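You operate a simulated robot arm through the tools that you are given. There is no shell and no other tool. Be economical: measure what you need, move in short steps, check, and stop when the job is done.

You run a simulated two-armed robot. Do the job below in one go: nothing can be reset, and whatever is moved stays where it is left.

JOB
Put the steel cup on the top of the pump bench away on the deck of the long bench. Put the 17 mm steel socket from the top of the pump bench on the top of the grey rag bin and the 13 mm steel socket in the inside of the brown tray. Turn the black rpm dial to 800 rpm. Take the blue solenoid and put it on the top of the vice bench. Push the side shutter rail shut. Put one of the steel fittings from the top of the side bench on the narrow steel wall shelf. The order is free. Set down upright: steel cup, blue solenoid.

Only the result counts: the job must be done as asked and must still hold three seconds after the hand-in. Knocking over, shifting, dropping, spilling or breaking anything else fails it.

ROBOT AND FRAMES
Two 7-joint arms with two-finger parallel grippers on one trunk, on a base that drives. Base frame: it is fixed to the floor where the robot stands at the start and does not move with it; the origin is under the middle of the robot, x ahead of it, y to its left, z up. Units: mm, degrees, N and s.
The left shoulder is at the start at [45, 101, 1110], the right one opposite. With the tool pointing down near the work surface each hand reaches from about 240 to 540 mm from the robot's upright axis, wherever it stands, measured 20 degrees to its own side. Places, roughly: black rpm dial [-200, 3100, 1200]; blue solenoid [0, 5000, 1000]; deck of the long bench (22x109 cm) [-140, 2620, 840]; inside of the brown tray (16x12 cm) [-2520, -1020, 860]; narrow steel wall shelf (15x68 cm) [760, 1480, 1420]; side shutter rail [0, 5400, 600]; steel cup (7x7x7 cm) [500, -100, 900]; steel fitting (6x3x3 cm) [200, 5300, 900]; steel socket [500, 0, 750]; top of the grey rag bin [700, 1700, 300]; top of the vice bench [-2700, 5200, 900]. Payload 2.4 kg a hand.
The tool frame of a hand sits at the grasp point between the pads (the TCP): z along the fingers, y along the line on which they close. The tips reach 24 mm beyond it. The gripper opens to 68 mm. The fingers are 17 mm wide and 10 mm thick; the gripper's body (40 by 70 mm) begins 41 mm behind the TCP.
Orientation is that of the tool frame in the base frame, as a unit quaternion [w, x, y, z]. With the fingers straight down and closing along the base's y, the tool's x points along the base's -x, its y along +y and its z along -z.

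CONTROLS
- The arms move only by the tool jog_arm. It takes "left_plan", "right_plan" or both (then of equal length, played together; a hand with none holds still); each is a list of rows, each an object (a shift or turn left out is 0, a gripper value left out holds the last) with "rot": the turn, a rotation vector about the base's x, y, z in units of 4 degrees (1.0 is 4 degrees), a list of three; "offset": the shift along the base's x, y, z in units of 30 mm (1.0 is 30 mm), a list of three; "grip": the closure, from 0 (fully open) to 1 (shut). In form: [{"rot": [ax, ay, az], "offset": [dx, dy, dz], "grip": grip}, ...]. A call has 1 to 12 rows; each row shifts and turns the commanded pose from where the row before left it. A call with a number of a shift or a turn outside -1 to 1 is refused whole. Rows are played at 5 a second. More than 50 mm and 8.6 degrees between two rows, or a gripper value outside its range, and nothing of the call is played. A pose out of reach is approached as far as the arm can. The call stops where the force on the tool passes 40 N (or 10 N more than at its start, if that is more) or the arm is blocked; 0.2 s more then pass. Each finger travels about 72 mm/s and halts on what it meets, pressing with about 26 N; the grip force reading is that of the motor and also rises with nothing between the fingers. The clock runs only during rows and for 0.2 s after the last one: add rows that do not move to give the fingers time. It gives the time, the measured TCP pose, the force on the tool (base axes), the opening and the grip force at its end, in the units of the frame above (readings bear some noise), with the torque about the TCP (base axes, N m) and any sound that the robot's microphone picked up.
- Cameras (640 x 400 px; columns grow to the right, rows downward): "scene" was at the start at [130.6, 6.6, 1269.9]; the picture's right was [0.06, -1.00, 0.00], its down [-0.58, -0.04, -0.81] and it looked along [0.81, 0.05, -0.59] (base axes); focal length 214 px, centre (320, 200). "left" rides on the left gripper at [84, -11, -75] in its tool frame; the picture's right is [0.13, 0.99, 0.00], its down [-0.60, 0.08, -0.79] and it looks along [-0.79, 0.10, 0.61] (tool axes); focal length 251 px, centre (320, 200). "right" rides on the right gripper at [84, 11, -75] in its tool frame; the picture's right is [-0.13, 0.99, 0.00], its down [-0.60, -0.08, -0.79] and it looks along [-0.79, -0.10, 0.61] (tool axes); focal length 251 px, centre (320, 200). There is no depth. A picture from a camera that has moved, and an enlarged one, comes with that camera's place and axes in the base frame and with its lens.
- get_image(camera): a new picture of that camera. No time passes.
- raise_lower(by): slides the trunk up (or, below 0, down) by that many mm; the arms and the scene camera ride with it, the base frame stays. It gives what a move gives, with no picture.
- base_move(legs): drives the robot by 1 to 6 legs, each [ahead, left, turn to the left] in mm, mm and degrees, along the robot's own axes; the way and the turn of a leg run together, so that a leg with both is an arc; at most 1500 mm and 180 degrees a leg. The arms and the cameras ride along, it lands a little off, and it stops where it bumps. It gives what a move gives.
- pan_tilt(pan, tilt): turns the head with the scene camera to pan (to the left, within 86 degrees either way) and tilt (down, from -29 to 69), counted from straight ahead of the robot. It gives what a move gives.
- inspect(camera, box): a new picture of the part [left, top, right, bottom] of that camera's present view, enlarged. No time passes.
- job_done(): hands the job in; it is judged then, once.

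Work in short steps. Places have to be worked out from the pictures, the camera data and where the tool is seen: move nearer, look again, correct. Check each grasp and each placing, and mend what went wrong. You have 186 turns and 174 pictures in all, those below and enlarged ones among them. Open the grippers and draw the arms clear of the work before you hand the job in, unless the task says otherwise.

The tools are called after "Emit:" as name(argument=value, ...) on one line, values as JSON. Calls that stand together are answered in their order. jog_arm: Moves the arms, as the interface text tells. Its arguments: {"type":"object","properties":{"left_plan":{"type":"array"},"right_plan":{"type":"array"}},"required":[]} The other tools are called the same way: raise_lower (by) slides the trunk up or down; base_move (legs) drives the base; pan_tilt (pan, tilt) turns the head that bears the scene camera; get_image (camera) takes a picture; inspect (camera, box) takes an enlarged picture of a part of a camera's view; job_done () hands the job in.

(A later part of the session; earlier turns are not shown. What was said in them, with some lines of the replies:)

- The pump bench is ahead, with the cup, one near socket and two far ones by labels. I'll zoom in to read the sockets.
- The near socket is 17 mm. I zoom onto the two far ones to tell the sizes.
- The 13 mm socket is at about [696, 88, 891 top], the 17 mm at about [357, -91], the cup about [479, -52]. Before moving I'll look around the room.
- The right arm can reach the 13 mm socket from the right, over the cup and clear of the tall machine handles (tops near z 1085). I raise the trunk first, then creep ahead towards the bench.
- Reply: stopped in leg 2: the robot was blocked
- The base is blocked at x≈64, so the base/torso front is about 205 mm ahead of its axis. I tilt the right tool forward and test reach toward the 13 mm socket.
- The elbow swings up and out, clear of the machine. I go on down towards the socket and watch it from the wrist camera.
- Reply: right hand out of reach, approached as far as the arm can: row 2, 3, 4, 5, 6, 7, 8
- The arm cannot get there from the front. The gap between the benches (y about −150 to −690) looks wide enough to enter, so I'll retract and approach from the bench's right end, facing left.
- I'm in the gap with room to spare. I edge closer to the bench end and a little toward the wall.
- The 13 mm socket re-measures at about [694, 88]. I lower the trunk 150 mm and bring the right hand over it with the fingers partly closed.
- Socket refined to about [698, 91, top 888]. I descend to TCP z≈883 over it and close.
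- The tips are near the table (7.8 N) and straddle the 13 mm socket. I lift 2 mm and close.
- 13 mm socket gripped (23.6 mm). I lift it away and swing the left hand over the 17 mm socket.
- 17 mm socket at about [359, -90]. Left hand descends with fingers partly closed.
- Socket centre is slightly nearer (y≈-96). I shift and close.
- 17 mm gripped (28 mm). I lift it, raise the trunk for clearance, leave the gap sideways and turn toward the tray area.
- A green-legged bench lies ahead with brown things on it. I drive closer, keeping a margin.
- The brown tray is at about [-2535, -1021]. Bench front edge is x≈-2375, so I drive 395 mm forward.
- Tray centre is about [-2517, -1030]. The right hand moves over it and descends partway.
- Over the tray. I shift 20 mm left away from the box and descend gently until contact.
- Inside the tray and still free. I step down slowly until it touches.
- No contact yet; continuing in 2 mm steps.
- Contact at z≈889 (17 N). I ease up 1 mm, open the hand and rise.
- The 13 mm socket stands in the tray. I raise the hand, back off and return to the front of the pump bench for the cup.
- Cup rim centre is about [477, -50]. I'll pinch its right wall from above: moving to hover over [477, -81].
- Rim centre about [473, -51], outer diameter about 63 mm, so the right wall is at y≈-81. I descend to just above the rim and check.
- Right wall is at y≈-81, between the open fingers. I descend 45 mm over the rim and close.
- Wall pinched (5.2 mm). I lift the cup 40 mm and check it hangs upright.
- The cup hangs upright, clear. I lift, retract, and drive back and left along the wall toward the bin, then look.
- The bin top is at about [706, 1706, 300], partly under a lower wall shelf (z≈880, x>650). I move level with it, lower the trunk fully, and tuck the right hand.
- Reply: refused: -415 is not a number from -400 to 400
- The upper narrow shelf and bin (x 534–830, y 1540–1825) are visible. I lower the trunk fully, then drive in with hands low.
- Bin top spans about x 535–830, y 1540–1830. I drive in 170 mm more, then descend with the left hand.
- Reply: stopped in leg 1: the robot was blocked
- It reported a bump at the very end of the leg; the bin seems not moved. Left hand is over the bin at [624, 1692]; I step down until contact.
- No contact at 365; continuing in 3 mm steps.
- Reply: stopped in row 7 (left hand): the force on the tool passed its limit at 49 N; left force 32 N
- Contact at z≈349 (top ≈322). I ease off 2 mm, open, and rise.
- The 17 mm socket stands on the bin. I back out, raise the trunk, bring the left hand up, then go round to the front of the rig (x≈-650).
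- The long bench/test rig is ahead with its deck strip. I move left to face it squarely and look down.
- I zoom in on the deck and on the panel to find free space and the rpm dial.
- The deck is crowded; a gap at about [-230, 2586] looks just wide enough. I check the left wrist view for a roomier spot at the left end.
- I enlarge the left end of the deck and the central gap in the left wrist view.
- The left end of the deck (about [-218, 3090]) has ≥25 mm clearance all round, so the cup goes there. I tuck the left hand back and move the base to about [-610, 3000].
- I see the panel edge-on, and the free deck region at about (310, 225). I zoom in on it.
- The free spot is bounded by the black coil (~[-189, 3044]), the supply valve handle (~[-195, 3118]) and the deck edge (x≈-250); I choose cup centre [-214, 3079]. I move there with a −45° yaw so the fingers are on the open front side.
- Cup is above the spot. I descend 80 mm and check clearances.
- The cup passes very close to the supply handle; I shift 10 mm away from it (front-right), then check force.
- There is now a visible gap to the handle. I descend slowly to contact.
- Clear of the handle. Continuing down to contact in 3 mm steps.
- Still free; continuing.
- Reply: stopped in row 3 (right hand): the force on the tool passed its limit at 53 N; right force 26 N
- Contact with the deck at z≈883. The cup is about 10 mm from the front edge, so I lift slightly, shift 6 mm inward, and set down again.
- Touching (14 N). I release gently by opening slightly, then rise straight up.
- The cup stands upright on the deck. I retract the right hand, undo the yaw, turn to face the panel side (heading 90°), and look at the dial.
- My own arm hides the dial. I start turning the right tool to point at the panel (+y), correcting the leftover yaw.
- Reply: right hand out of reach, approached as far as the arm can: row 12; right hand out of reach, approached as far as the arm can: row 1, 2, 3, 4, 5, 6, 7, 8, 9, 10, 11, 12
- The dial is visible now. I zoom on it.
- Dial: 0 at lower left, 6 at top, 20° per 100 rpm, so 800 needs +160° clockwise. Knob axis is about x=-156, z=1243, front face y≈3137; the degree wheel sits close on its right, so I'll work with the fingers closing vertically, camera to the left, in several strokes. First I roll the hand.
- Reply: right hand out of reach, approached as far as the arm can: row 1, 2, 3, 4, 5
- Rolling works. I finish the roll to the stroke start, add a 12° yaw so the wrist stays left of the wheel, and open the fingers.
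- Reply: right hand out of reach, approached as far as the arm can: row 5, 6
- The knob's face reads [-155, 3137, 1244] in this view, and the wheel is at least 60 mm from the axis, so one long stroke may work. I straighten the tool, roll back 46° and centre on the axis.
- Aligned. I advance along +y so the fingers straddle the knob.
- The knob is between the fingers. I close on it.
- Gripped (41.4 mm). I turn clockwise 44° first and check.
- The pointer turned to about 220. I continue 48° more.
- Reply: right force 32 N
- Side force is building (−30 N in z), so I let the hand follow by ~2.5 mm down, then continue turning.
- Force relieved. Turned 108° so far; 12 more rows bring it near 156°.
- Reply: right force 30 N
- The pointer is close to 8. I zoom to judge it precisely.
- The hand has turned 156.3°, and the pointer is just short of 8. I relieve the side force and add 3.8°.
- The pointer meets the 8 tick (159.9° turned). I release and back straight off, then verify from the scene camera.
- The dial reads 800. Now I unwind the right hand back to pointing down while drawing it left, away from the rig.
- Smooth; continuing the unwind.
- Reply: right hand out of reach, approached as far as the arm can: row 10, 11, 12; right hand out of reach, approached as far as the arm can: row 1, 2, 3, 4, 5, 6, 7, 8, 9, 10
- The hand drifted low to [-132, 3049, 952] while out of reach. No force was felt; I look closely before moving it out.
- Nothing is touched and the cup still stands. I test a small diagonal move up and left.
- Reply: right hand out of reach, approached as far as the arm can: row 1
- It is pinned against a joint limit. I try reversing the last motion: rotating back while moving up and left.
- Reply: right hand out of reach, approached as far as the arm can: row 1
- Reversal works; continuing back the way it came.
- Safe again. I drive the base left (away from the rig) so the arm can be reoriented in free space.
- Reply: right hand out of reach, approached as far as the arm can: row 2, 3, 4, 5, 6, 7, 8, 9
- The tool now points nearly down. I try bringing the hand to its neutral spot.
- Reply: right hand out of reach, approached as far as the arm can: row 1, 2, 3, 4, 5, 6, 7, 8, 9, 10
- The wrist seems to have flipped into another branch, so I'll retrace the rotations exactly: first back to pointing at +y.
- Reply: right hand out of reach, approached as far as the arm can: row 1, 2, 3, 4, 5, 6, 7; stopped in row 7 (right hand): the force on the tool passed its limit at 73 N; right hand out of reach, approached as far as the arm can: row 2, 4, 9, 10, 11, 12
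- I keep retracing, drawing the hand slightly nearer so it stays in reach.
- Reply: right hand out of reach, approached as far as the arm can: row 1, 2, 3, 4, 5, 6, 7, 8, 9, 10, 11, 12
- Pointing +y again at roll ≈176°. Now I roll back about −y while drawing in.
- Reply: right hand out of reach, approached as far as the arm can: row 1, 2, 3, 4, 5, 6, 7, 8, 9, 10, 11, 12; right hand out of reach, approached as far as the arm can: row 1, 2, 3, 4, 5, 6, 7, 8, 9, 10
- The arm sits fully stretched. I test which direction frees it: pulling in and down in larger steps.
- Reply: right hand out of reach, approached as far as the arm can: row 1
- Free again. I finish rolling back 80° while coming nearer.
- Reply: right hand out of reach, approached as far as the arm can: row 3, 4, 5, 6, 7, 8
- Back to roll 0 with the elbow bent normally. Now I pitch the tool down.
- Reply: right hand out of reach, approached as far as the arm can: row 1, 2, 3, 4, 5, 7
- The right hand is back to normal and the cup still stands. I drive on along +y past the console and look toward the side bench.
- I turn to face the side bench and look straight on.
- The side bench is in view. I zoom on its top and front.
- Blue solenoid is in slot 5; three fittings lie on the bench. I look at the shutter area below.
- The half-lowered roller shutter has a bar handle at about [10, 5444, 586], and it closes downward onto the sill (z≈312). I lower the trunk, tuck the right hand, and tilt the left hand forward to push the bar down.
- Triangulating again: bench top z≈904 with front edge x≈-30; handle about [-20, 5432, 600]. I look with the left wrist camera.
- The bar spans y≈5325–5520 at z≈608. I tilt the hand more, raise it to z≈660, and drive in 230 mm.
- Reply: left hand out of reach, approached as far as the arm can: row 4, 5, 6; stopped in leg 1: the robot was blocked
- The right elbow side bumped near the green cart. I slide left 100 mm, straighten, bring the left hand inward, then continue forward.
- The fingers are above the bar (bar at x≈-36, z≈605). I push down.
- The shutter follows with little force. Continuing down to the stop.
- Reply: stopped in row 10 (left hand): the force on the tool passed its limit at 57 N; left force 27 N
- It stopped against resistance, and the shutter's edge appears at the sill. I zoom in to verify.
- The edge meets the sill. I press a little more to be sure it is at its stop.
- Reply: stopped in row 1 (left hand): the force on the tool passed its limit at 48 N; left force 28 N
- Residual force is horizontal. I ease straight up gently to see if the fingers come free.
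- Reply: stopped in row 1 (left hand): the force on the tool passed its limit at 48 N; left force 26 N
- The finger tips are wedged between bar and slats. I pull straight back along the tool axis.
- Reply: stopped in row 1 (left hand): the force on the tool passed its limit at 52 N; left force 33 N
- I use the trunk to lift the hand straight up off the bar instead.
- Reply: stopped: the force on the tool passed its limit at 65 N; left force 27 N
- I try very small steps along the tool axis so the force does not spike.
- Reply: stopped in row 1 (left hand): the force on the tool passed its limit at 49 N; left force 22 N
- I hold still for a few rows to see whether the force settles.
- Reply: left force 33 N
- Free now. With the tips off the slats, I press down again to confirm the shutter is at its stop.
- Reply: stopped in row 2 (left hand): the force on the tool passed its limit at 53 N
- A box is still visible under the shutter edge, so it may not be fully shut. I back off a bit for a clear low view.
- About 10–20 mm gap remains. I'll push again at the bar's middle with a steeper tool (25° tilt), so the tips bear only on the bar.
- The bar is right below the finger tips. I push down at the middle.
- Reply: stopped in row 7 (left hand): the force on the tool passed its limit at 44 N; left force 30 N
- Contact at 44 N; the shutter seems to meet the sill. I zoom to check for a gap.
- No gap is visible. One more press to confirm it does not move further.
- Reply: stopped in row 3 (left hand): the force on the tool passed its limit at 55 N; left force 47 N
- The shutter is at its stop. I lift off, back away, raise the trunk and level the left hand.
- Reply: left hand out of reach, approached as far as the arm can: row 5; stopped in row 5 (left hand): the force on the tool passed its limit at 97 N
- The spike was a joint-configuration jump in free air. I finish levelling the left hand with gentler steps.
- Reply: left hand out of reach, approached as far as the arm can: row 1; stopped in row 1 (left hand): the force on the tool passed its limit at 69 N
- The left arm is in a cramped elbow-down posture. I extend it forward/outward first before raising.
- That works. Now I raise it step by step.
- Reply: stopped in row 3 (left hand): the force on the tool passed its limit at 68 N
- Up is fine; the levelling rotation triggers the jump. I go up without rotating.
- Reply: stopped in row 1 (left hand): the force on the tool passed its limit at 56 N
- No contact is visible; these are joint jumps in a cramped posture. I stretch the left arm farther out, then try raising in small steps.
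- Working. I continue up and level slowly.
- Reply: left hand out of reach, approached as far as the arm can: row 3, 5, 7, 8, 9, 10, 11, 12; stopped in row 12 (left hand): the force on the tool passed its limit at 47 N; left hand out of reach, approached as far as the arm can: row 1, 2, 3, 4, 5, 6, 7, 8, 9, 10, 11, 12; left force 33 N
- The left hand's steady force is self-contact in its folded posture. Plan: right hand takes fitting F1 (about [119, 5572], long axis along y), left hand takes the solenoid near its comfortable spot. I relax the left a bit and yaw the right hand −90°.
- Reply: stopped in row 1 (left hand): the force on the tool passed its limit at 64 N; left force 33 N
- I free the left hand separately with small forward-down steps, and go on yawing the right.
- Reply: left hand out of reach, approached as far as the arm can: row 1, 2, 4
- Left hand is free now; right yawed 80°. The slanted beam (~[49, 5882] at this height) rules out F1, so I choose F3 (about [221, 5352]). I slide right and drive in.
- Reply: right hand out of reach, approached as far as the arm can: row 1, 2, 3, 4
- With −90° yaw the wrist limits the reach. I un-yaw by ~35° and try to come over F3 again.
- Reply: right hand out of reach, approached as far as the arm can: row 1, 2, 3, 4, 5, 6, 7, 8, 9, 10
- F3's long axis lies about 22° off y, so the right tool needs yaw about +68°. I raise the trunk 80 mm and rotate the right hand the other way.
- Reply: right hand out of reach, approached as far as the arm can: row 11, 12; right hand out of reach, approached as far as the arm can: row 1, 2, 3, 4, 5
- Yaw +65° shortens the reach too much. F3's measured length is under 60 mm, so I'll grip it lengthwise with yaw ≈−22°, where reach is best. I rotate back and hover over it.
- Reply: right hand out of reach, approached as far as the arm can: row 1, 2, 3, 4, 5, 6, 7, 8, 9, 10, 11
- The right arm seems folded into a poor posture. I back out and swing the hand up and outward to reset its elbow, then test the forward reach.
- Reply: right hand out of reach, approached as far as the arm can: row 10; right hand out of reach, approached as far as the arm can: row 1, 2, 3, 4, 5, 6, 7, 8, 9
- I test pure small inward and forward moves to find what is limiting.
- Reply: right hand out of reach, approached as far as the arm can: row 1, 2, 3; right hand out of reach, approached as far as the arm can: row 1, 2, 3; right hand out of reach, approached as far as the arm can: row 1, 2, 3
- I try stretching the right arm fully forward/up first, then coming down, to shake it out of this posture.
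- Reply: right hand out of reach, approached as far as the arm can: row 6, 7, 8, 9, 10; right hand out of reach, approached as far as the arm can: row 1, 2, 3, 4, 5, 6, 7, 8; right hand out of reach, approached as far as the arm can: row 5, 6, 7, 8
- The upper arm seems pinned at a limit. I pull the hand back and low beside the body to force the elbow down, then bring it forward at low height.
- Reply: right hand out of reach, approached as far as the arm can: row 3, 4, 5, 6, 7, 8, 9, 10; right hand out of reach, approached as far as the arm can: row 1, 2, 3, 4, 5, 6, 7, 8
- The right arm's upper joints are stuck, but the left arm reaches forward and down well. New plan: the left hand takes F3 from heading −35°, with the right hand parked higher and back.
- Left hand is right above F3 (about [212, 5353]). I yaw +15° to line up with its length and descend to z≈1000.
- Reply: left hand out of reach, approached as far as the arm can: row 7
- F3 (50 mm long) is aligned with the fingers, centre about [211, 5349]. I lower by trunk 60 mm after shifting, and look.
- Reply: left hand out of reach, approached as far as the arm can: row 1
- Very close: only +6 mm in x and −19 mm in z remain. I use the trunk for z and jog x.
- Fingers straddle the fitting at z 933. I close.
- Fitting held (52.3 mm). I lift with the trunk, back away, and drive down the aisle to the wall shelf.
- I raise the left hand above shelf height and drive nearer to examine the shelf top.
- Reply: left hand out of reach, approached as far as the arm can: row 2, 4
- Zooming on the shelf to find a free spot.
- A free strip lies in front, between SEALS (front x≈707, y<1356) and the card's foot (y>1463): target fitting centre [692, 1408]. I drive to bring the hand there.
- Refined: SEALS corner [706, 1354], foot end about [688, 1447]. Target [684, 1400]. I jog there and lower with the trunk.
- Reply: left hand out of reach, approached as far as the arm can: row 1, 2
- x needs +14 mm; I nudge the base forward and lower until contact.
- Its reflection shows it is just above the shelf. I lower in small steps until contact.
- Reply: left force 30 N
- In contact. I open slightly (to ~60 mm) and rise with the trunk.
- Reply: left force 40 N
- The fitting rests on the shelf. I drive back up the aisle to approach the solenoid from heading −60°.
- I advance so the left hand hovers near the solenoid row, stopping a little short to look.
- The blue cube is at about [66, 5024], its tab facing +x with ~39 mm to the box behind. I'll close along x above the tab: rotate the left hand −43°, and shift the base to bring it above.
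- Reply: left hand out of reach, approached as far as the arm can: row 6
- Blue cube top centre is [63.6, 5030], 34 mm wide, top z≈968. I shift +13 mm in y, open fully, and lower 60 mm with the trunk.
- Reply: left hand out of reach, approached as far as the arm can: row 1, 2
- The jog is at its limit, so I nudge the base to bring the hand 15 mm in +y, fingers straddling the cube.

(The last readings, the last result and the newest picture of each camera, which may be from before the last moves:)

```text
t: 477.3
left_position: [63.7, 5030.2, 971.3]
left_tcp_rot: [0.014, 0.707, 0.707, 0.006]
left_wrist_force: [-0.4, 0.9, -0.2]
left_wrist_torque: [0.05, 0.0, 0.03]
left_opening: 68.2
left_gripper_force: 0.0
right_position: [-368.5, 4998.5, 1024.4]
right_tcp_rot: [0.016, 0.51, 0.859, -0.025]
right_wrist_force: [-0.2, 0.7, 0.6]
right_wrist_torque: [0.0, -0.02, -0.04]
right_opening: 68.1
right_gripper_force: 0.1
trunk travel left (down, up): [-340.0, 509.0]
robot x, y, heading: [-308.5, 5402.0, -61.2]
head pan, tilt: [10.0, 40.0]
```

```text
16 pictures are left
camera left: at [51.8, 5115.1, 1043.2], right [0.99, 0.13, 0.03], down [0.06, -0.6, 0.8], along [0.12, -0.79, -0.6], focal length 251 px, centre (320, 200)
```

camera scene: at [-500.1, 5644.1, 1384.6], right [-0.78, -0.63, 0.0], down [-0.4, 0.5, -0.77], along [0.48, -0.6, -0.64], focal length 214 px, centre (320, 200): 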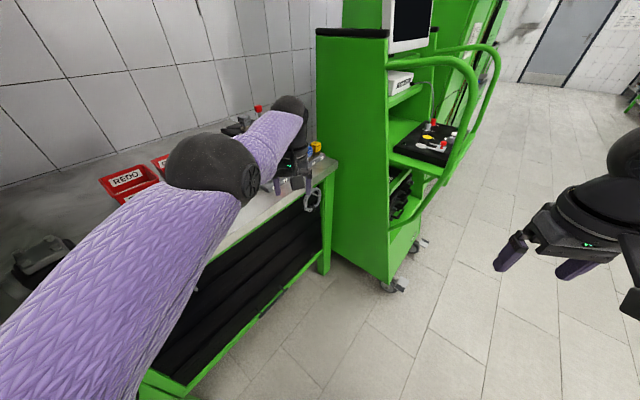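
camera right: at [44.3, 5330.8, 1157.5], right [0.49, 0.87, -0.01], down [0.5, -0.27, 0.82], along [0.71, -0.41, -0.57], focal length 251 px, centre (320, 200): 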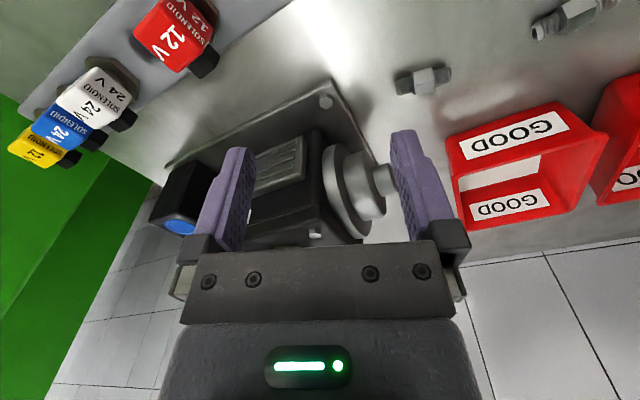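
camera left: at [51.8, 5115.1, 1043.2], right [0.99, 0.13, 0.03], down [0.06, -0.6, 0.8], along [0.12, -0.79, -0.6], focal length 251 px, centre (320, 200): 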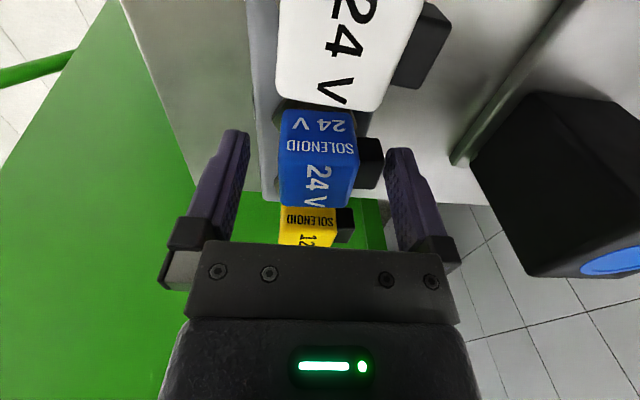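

Centred on the blue cube. I close.

Emit:
jog_arm(left_plan=[{"grip": 1}, {}, {}, {}])

Emit:
raise_lower(by=30)

Emit:
get_image(camera="left")

```text
t: 478.3
left_position: [66.4, 5030.5, 970.6]
left_tcp_rot: [0.015, 0.707, 0.708, 0.006]
left_wrist_force: [10.2, -3.3, 9.1]
left_wrist_torque: [-0.17, -0.28, 0.08]
left_opening: 47.5
left_gripper_force: 25.7
right_position: [-367.5, 4998.8, 1026.4]
right_tcp_rot: [0.016, 0.51, 0.86, -0.024]
right_wrist_force: [-0.2, 0.5, 0.0]
right_wrist_torque: [-0.02, -0.03, -0.03]
right_opening: 68.2
right_gripper_force: 0.1
trunk travel left (down, up): [-340.0, 509.0]
robot x, y, heading: [-311.5, 5403.1, -61.0]
head pan, tilt: [10.0, 40.0]
```

```text
t: 479.1
left_position: [62.1, 5029.4, 998.3]
left_tcp_rot: [0.014, 0.707, 0.707, 0.007]
left_wrist_force: [0.6, 0.1, -2.4]
left_wrist_torque: [-0.02, 0.0, -0.03]
left_opening: 47.3
left_gripper_force: 26.4
right_position: [-368.4, 4998.6, 1054.8]
right_tcp_rot: [0.016, 0.51, 0.86, -0.024]
right_wrist_force: [0.4, 0.4, 0.8]
right_wrist_torque: [0.02, -0.02, 0.04]
right_opening: 68.0
right_gripper_force: 0.1
trunk travel left (down, up): [-370.0, 479.0]
robot x, y, heading: [-309.5, 5401.3, -61.2]
head pan, tilt: [10.0, 40.0]
```

```text
15 pictures are left
camera left: at [50.9, 5116.0, 1072.6], right [0.99, 0.13, 0.03], down [0.06, -0.6, 0.8], along [0.12, -0.79, -0.6], focal length 251 px, centre (320, 200)
```

left: 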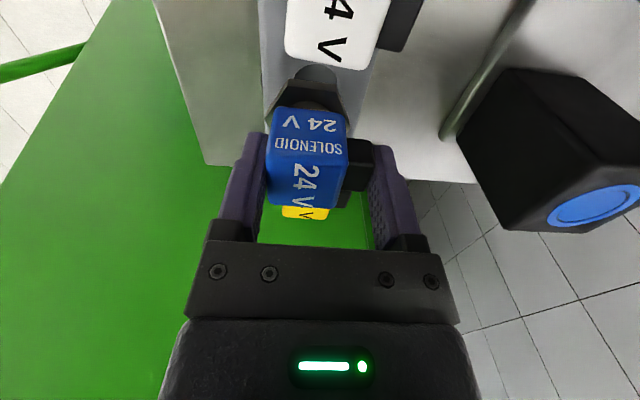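

The blue solenoid is gripped and out of its slot. I raise it, back away, and drive toward the vice bench.

Emit:
raise_lower(by=120)

Emit:
base_move(legs=[[-380, 0, 0], [0, 0, -119], [1000, 250, 0]])

Emit:
pan_tilt(pan=-5, tilt=25)

Emit:
get_image(camera="scene")

```text
t: 480.6
left_position: [61.1, 5035.0, 1139.4]
left_tcp_rot: [0.033, 0.706, 0.708, 0.0]
left_wrist_force: [0.1, 0.3, -2.4]
left_wrist_torque: [-0.03, -0.02, 0.02]
left_opening: 47.2
left_gripper_force: 26.1
right_position: [-368.3, 4998.4, 1175.3]
right_tcp_rot: [0.016, 0.51, 0.859, -0.023]
right_wrist_force: [0.0, -0.3, 0.3]
right_wrist_torque: [0.0, -0.02, 0.02]
right_opening: 67.8
right_gripper_force: 0.1
trunk travel left (down, up): [-490.0, 359.0]
robot x, y, heading: [-309.9, 5401.8, -61.1]
head pan, tilt: [10.0, 40.0]
```

```text
t: 492.9
left_position: [-1994.6, 5322.3, 1139.1]
left_tcp_rot: [0.018, 0.969, -0.243, -0.028]
left_wrist_force: [0.9, -0.3, -3.2]
left_wrist_torque: [0.0, -0.02, -0.01]
left_opening: 47.3
left_gripper_force: 25.9
right_position: [-1823.1, 5719.2, 1175.2]
right_tcp_rot: [-0.013, 1.0, 0.003, -0.025]
right_wrist_force: [0.7, -0.4, 0.3]
right_wrist_torque: [0.02, 0.03, -0.02]
right_opening: 68.2
right_gripper_force: 0.0
trunk travel left (down, up): [-490.0, 359.0]
robot x, y, heading: [-1494.9, 5472.9, -179.6]
head pan, tilt: [10.0, 40.0]
```

```text
t: 493.6
left_position: [-1994.5, 5322.8, 1139.7]
left_tcp_rot: [0.018, 0.969, -0.244, -0.027]
left_wrist_force: [-0.2, -0.3, -2.6]
left_wrist_torque: [-0.01, -0.02, -0.03]
left_opening: 47.1
left_gripper_force: 25.4
right_position: [-1823.4, 5719.8, 1175.8]
right_tcp_rot: [-0.013, 1.0, 0.003, -0.026]
right_wrist_force: [-1.0, 0.1, -0.4]
right_wrist_torque: [-0.02, 0.01, -0.01]
right_opening: 67.7
right_gripper_force: 0.2
trunk travel left (down, up): [-490.0, 359.0]
robot x, y, heading: [-1497.0, 5479.4, -179.6]
head pan, tilt: [-5.0, 25.0]
```

```text
14 pictures are left
camera scene: at [-1609.5, 5482.4, 1453.0], right [0.08, 1.0, 0.0], down [0.42, -0.03, -0.91], along [-0.9, 0.07, -0.42], focal length 214 px, centre (320, 200)
```

scene: 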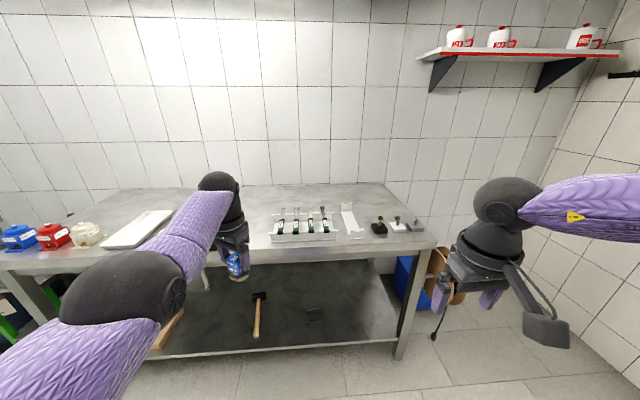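

The vice bench is ahead (front edge x≈-2304). I move the hand over the free area at about [-2430, 5200] and look.

Emit:
base_move(legs=[[430, 120, -0.4]])

Emit:
get_image(camera="left")

Emit:
get_image(camera="scene")

```text
t: 496.4
left_position: [-2428.0, 5207.2, 1138.3]
left_tcp_rot: [0.018, 0.968, -0.251, -0.028]
left_wrist_force: [-0.1, 0.2, -2.3]
left_wrist_torque: [-0.04, -0.01, 0.02]
left_opening: 47.2
left_gripper_force: 26.0
right_position: [-2251.8, 5602.4, 1173.8]
right_tcp_rot: [-0.013, 1.0, -0.003, -0.025]
right_wrist_force: [-0.4, -0.2, 0.4]
right_wrist_torque: [0.03, -0.03, 0.01]
right_opening: 67.8
right_gripper_force: 0.1
trunk travel left (down, up): [-490.0, 359.0]
robot x, y, heading: [-1929.0, 5352.8, 179.8]
head pan, tilt: [-5.0, 25.0]
```

```text
13 pictures are left
camera left: at [-2343.3, 5179.1, 1208.4], right [-0.37, -0.93, 0.04], down [-0.52, 0.24, 0.82], along [-0.77, 0.28, -0.57], focal length 251 px, centre (320, 200)
```

left: 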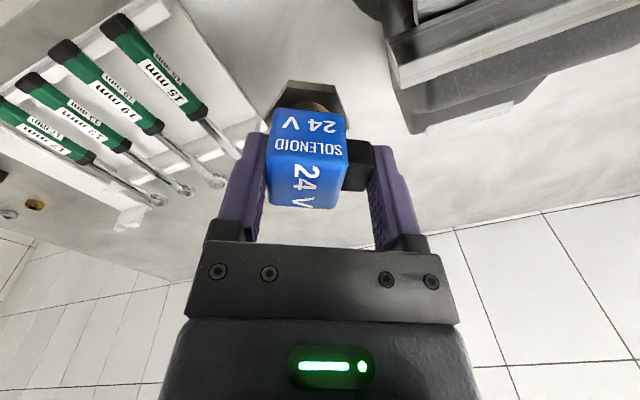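

```text
12 pictures are left
camera scene: at [-2040.5, 5362.8, 1453.1], right [0.09, 1.0, 0.0], down [0.42, -0.04, -0.91], along [-0.9, 0.08, -0.42], focal length 214 px, centre (320, 200)
```

scene: 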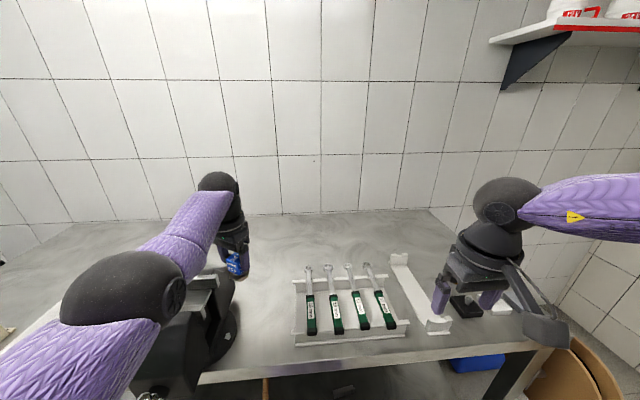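

The vice stands left of the hand (y<5150), the wrench holder right (y>5326). I shift 35 mm toward the gap's middle and lower with the arm rather than the trunk, so the elbow stays high over the vice.

Emit:
base_move(legs=[[10, -35, 0]])

Emit:
jog_arm(left_plan=[{"offset": [0, 0, -0.7]}, {"offset": [0, 0, -0.7]}, {"offset": [0, 0, -0.7]}, {"offset": [0, 0, -0.7]}, {"offset": [0, 0, -0.7]}])

Emit:
get_image(camera="scene")

```text
t: 497.2
left_position: [-2437.0, 5246.3, 1138.8]
left_tcp_rot: [0.018, 0.968, -0.25, -0.028]
left_wrist_force: [-0.2, 0.8, -2.2]
left_wrist_torque: [-0.04, 0.04, 0.03]
left_opening: 47.2
left_gripper_force: 25.8
right_position: [-2260.9, 5637.7, 1175.1]
right_tcp_rot: [-0.013, 1.0, -0.004, -0.025]
right_wrist_force: [-1.2, 0.2, 0.8]
right_wrist_torque: [-0.01, 0.04, 0.0]
right_opening: 68.0
right_gripper_force: 0.1
trunk travel left (down, up): [-490.0, 359.0]
robot x, y, heading: [-1937.8, 5389.6, 180.1]
head pan, tilt: [-5.0, 25.0]
```

```text
t: 498.4
left_position: [-2429.6, 5244.0, 1036.5]
left_tcp_rot: [0.017, 0.967, -0.251, -0.029]
left_wrist_force: [-0.1, -0.3, -1.8]
left_wrist_torque: [-0.04, -0.02, 0.0]
left_opening: 47.1
left_gripper_force: 25.7
left hand out of reach, approached as far as the arm can: row 5
right_position: [-2261.5, 5637.1, 1175.0]
right_tcp_rot: [-0.013, 1.0, -0.004, -0.026]
right_wrist_force: [-0.1, 0.9, -0.8]
right_wrist_torque: [-0.03, 0.02, -0.03]
right_opening: 68.0
right_gripper_force: 0.0
trunk travel left (down, up): [-490.0, 359.0]
robot x, y, heading: [-1933.2, 5386.8, 180.0]
head pan, tilt: [-5.0, 25.0]
```

```text
11 pictures are left
camera scene: at [-2050.0, 5398.2, 1453.1], right [0.09, 1.0, 0.0], down [0.42, -0.04, -0.91], along [-0.9, 0.08, -0.42], focal length 214 px, centre (320, 200)
```

scene: 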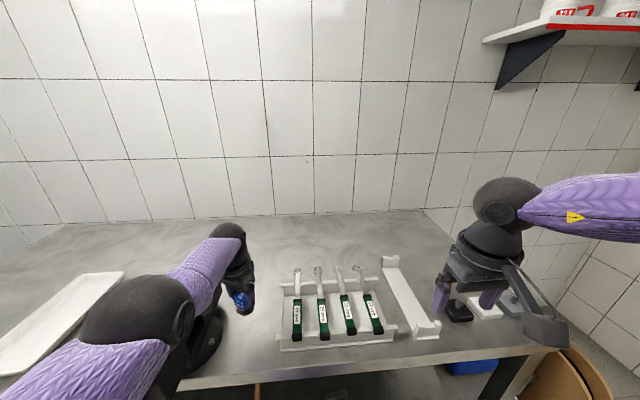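

The elbow clears the vice. I lower with the trunk in steps until the solenoid touches.

Emit:
raise_lower(by=-45)

Emit:
raise_lower(by=-10)

Emit:
get_image(camera="left")

```text
t: 499.3
left_position: [-2431.1, 5243.0, 988.1]
left_tcp_rot: [0.017, 0.968, -0.251, -0.025]
left_wrist_force: [-0.2, 0.6, -1.6]
left_wrist_torque: [-0.01, -0.01, 0.03]
left_opening: 47.3
left_gripper_force: 26.2
right_position: [-2261.5, 5638.0, 1131.2]
right_tcp_rot: [-0.013, 1.0, -0.004, -0.026]
right_wrist_force: [0.5, 0.0, -0.6]
right_wrist_torque: [-0.01, 0.0, -0.01]
right_opening: 68.0
right_gripper_force: 0.0
trunk travel left (down, up): [-445.0, 404.0]
robot x, y, heading: [-1935.3, 5388.4, 179.9]
head pan, tilt: [-5.0, 25.0]
```

```text
t: 499.9
left_position: [-2432.0, 5243.0, 976.9]
left_tcp_rot: [0.015, 0.968, -0.25, -0.024]
left_wrist_force: [-0.2, 0.8, -1.8]
left_wrist_torque: [-0.05, 0.04, 0.0]
left_opening: 47.2
left_gripper_force: 26.2
right_position: [-2260.7, 5637.2, 1121.6]
right_tcp_rot: [-0.012, 1.0, -0.004, -0.026]
right_wrist_force: [1.3, 0.0, -0.1]
right_wrist_torque: [-0.01, -0.01, 0.01]
right_opening: 68.0
right_gripper_force: 0.1
trunk travel left (down, up): [-435.0, 414.0]
robot x, y, heading: [-1937.7, 5387.5, 179.8]
head pan, tilt: [-5.0, 25.0]
```

```text
10 pictures are left
camera left: at [-2348.1, 5214.2, 1047.7], right [-0.37, -0.93, 0.04], down [-0.52, 0.24, 0.82], along [-0.77, 0.28, -0.57], focal length 251 px, centre (320, 200)
```

left: 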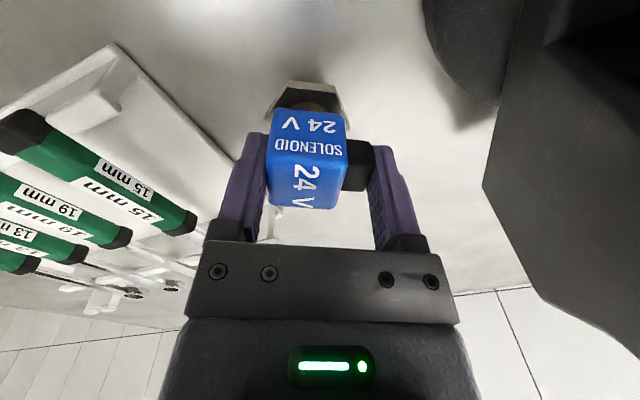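

Clear below. Continuing down in small steps.

Emit:
raise_lower(by=-8)

Emit:
raise_lower(by=-5)

Emit:
raise_lower(by=-4)

```text
t: 500.4
left_position: [-2431.7, 5243.6, 969.7]
left_tcp_rot: [0.017, 0.968, -0.251, -0.024]
left_wrist_force: [0.0, -0.6, -2.5]
left_wrist_torque: [0.0, -0.01, -0.02]
left_opening: 47.3
left_gripper_force: 25.9
right_position: [-2260.8, 5636.5, 1113.0]
right_tcp_rot: [-0.012, 1.0, -0.004, -0.026]
right_wrist_force: [-0.2, 0.2, 0.2]
right_wrist_torque: [0.02, 0.0, 0.01]
right_opening: 68.2
right_gripper_force: 0.0
trunk travel left (down, up): [-427.0, 422.0]
robot x, y, heading: [-1935.4, 5390.5, 180.0]
head pan, tilt: [-5.0, 25.0]
```

```text
t: 501.0
left_position: [-2431.9, 5241.7, 963.9]
left_tcp_rot: [0.016, 0.968, -0.251, -0.023]
left_wrist_force: [0.4, 0.2, -2.1]
left_wrist_torque: [-0.07, 0.02, 0.0]
left_opening: 47.0
left_gripper_force: 26.1
right_position: [-2262.5, 5638.3, 1107.4]
right_tcp_rot: [-0.013, 1.0, -0.004, -0.026]
right_wrist_force: [0.4, 0.6, 0.0]
right_wrist_torque: [-0.01, -0.01, 0.0]
right_opening: 67.8
right_gripper_force: 0.1
trunk travel left (down, up): [-422.0, 427.0]
robot x, y, heading: [-1936.1, 5385.8, 179.9]
head pan, tilt: [-5.0, 25.0]
```

```text
t: 501.5
left_position: [-2431.0, 5243.4, 962.3]
left_tcp_rot: [0.017, 0.968, -0.249, -0.025]
left_wrist_force: [-0.3, -2.7, 18.8]
left_wrist_torque: [0.03, -0.25, -0.03]
left_opening: 47.3
left_gripper_force: 25.4
right_position: [-2259.9, 5638.0, 1104.3]
right_tcp_rot: [-0.012, 1.0, -0.003, -0.027]
right_wrist_force: [-0.2, 0.0, -0.2]
right_wrist_torque: [0.0, -0.01, -0.02]
right_opening: 67.9
right_gripper_force: 0.1
trunk travel left (down, up): [-418.0, 431.0]
robot x, y, heading: [-1936.0, 5390.6, 180.0]
head pan, tilt: [-5.0, 25.0]
```

Contact at z≈962. I release gently and check.

Emit:
jog_arm(left_plan=[{"grip": 0.25}, {"grip": 0.1}, {"grip": 0}, {}])

Emit:
raise_lower(by=90)

Emit:
get_image(camera="left")

```text
t: 502.5
left_position: [-2432.6, 5244.0, 959.8]
left_tcp_rot: [0.017, 0.968, -0.251, -0.023]
left_wrist_force: [0.2, 0.4, 0.5]
left_wrist_torque: [-0.01, -0.02, 0.0]
left_opening: 68.0
left_gripper_force: 0.1
right_position: [-2261.8, 5638.3, 1104.1]
right_tcp_rot: [-0.014, 1.0, -0.004, -0.026]
right_wrist_force: [-0.3, 0.4, 0.1]
right_wrist_torque: [-0.03, 0.0, 0.02]
right_opening: 68.1
right_gripper_force: 0.1
trunk travel left (down, up): [-418.0, 431.0]
robot x, y, heading: [-1936.9, 5388.5, 179.7]
head pan, tilt: [-5.0, 25.0]
```

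```text
t: 503.8
left_position: [-2432.3, 5243.9, 1057.9]
left_tcp_rot: [0.018, 0.967, -0.25, -0.03]
left_wrist_force: [-0.1, -0.6, 0.6]
left_wrist_torque: [-0.01, -0.01, -0.02]
left_opening: 68.0
left_gripper_force: 0.1
right_position: [-2261.4, 5638.3, 1193.6]
right_tcp_rot: [-0.012, 1.0, -0.004, -0.025]
right_wrist_force: [0.0, -0.1, 0.4]
right_wrist_torque: [-0.04, -0.03, -0.01]
right_opening: 67.9
right_gripper_force: 0.0
trunk travel left (down, up): [-508.0, 341.0]
robot x, y, heading: [-1936.2, 5390.2, 179.8]
head pan, tilt: [-5.0, 25.0]
```

```text
9 pictures are left
camera left: at [-2347.2, 5214.2, 1126.7], right [-0.37, -0.93, 0.04], down [-0.51, 0.24, 0.82], along [-0.78, 0.28, -0.56], focal length 251 px, centre (320, 200)
```

left: 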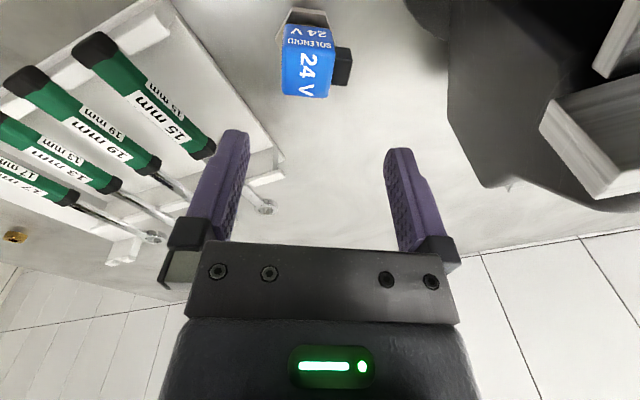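

The solenoid stands upright on the vice bench. I back the robot clear and take a last look.

Emit:
base_move(legs=[[-450, 0, 0]])

Emit:
get_image(camera="scene")

```text
t: 506.5
left_position: [-1974.4, 5243.2, 1058.0]
left_tcp_rot: [0.018, 0.967, -0.251, -0.03]
left_wrist_force: [0.4, 0.4, 0.1]
left_wrist_torque: [0.01, 0.01, 0.01]
left_opening: 68.0
left_gripper_force: 0.1
right_position: [-1804.7, 5637.7, 1193.6]
right_tcp_rot: [-0.013, 1.0, -0.005, -0.026]
right_wrist_force: [0.5, -0.8, 0.2]
right_wrist_torque: [-0.02, 0.04, -0.01]
right_opening: 67.9
right_gripper_force: 0.1
trunk travel left (down, up): [-508.0, 341.0]
robot x, y, heading: [-1480.9, 5384.7, 179.5]
head pan, tilt: [-5.0, 25.0]
```

```text
8 pictures are left
camera scene: at [-1591.9, 5396.8, 1471.3], right [0.09, 1.0, 0.0], down [0.42, -0.04, -0.91], along [-0.9, 0.08, -0.42], focal length 214 px, centre (320, 200)
```

scene: 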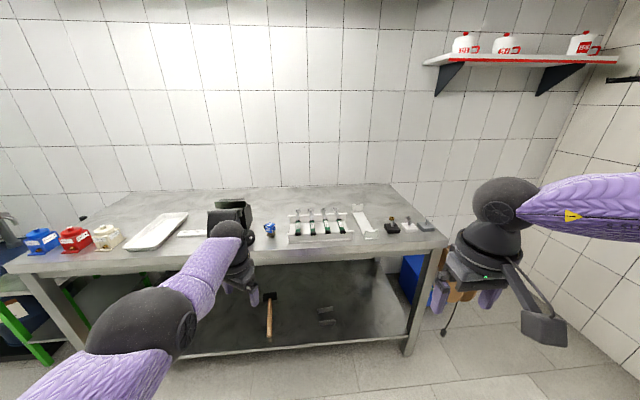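

All tasks are done, both grippers are open and the arms are clear, so I hand in.

Emit:
job_done()

```text
The job is handed in.
```

I finished every item on the list and handed the job in, with both grippers open and the arms clear of the work. Along the way the robot bumped twice. One was at the rag bin and the other near the green cart by the side bench, with the base or an elbow. I saw no sign that either had shifted, but I did not check the cart separately.

- **Steel cup:** upright on the deck of the long bench, at its left end.
- **17 mm socket:** on top of the grey rag bin.
- **13 mm socket:** standing inside the brown tray.
- **Black rpm dial:** pointer on the 8 mark, which is 800 rpm.
- **Blue solenoid:** upright on the vice bench, between the vice and the wrench holder.
- **Side shutter rail:** pushed down to its stop, with no visible gap at the sill.
- **Steel fitting:** on the narrow steel wall shelf, in front of the boxes and cards.
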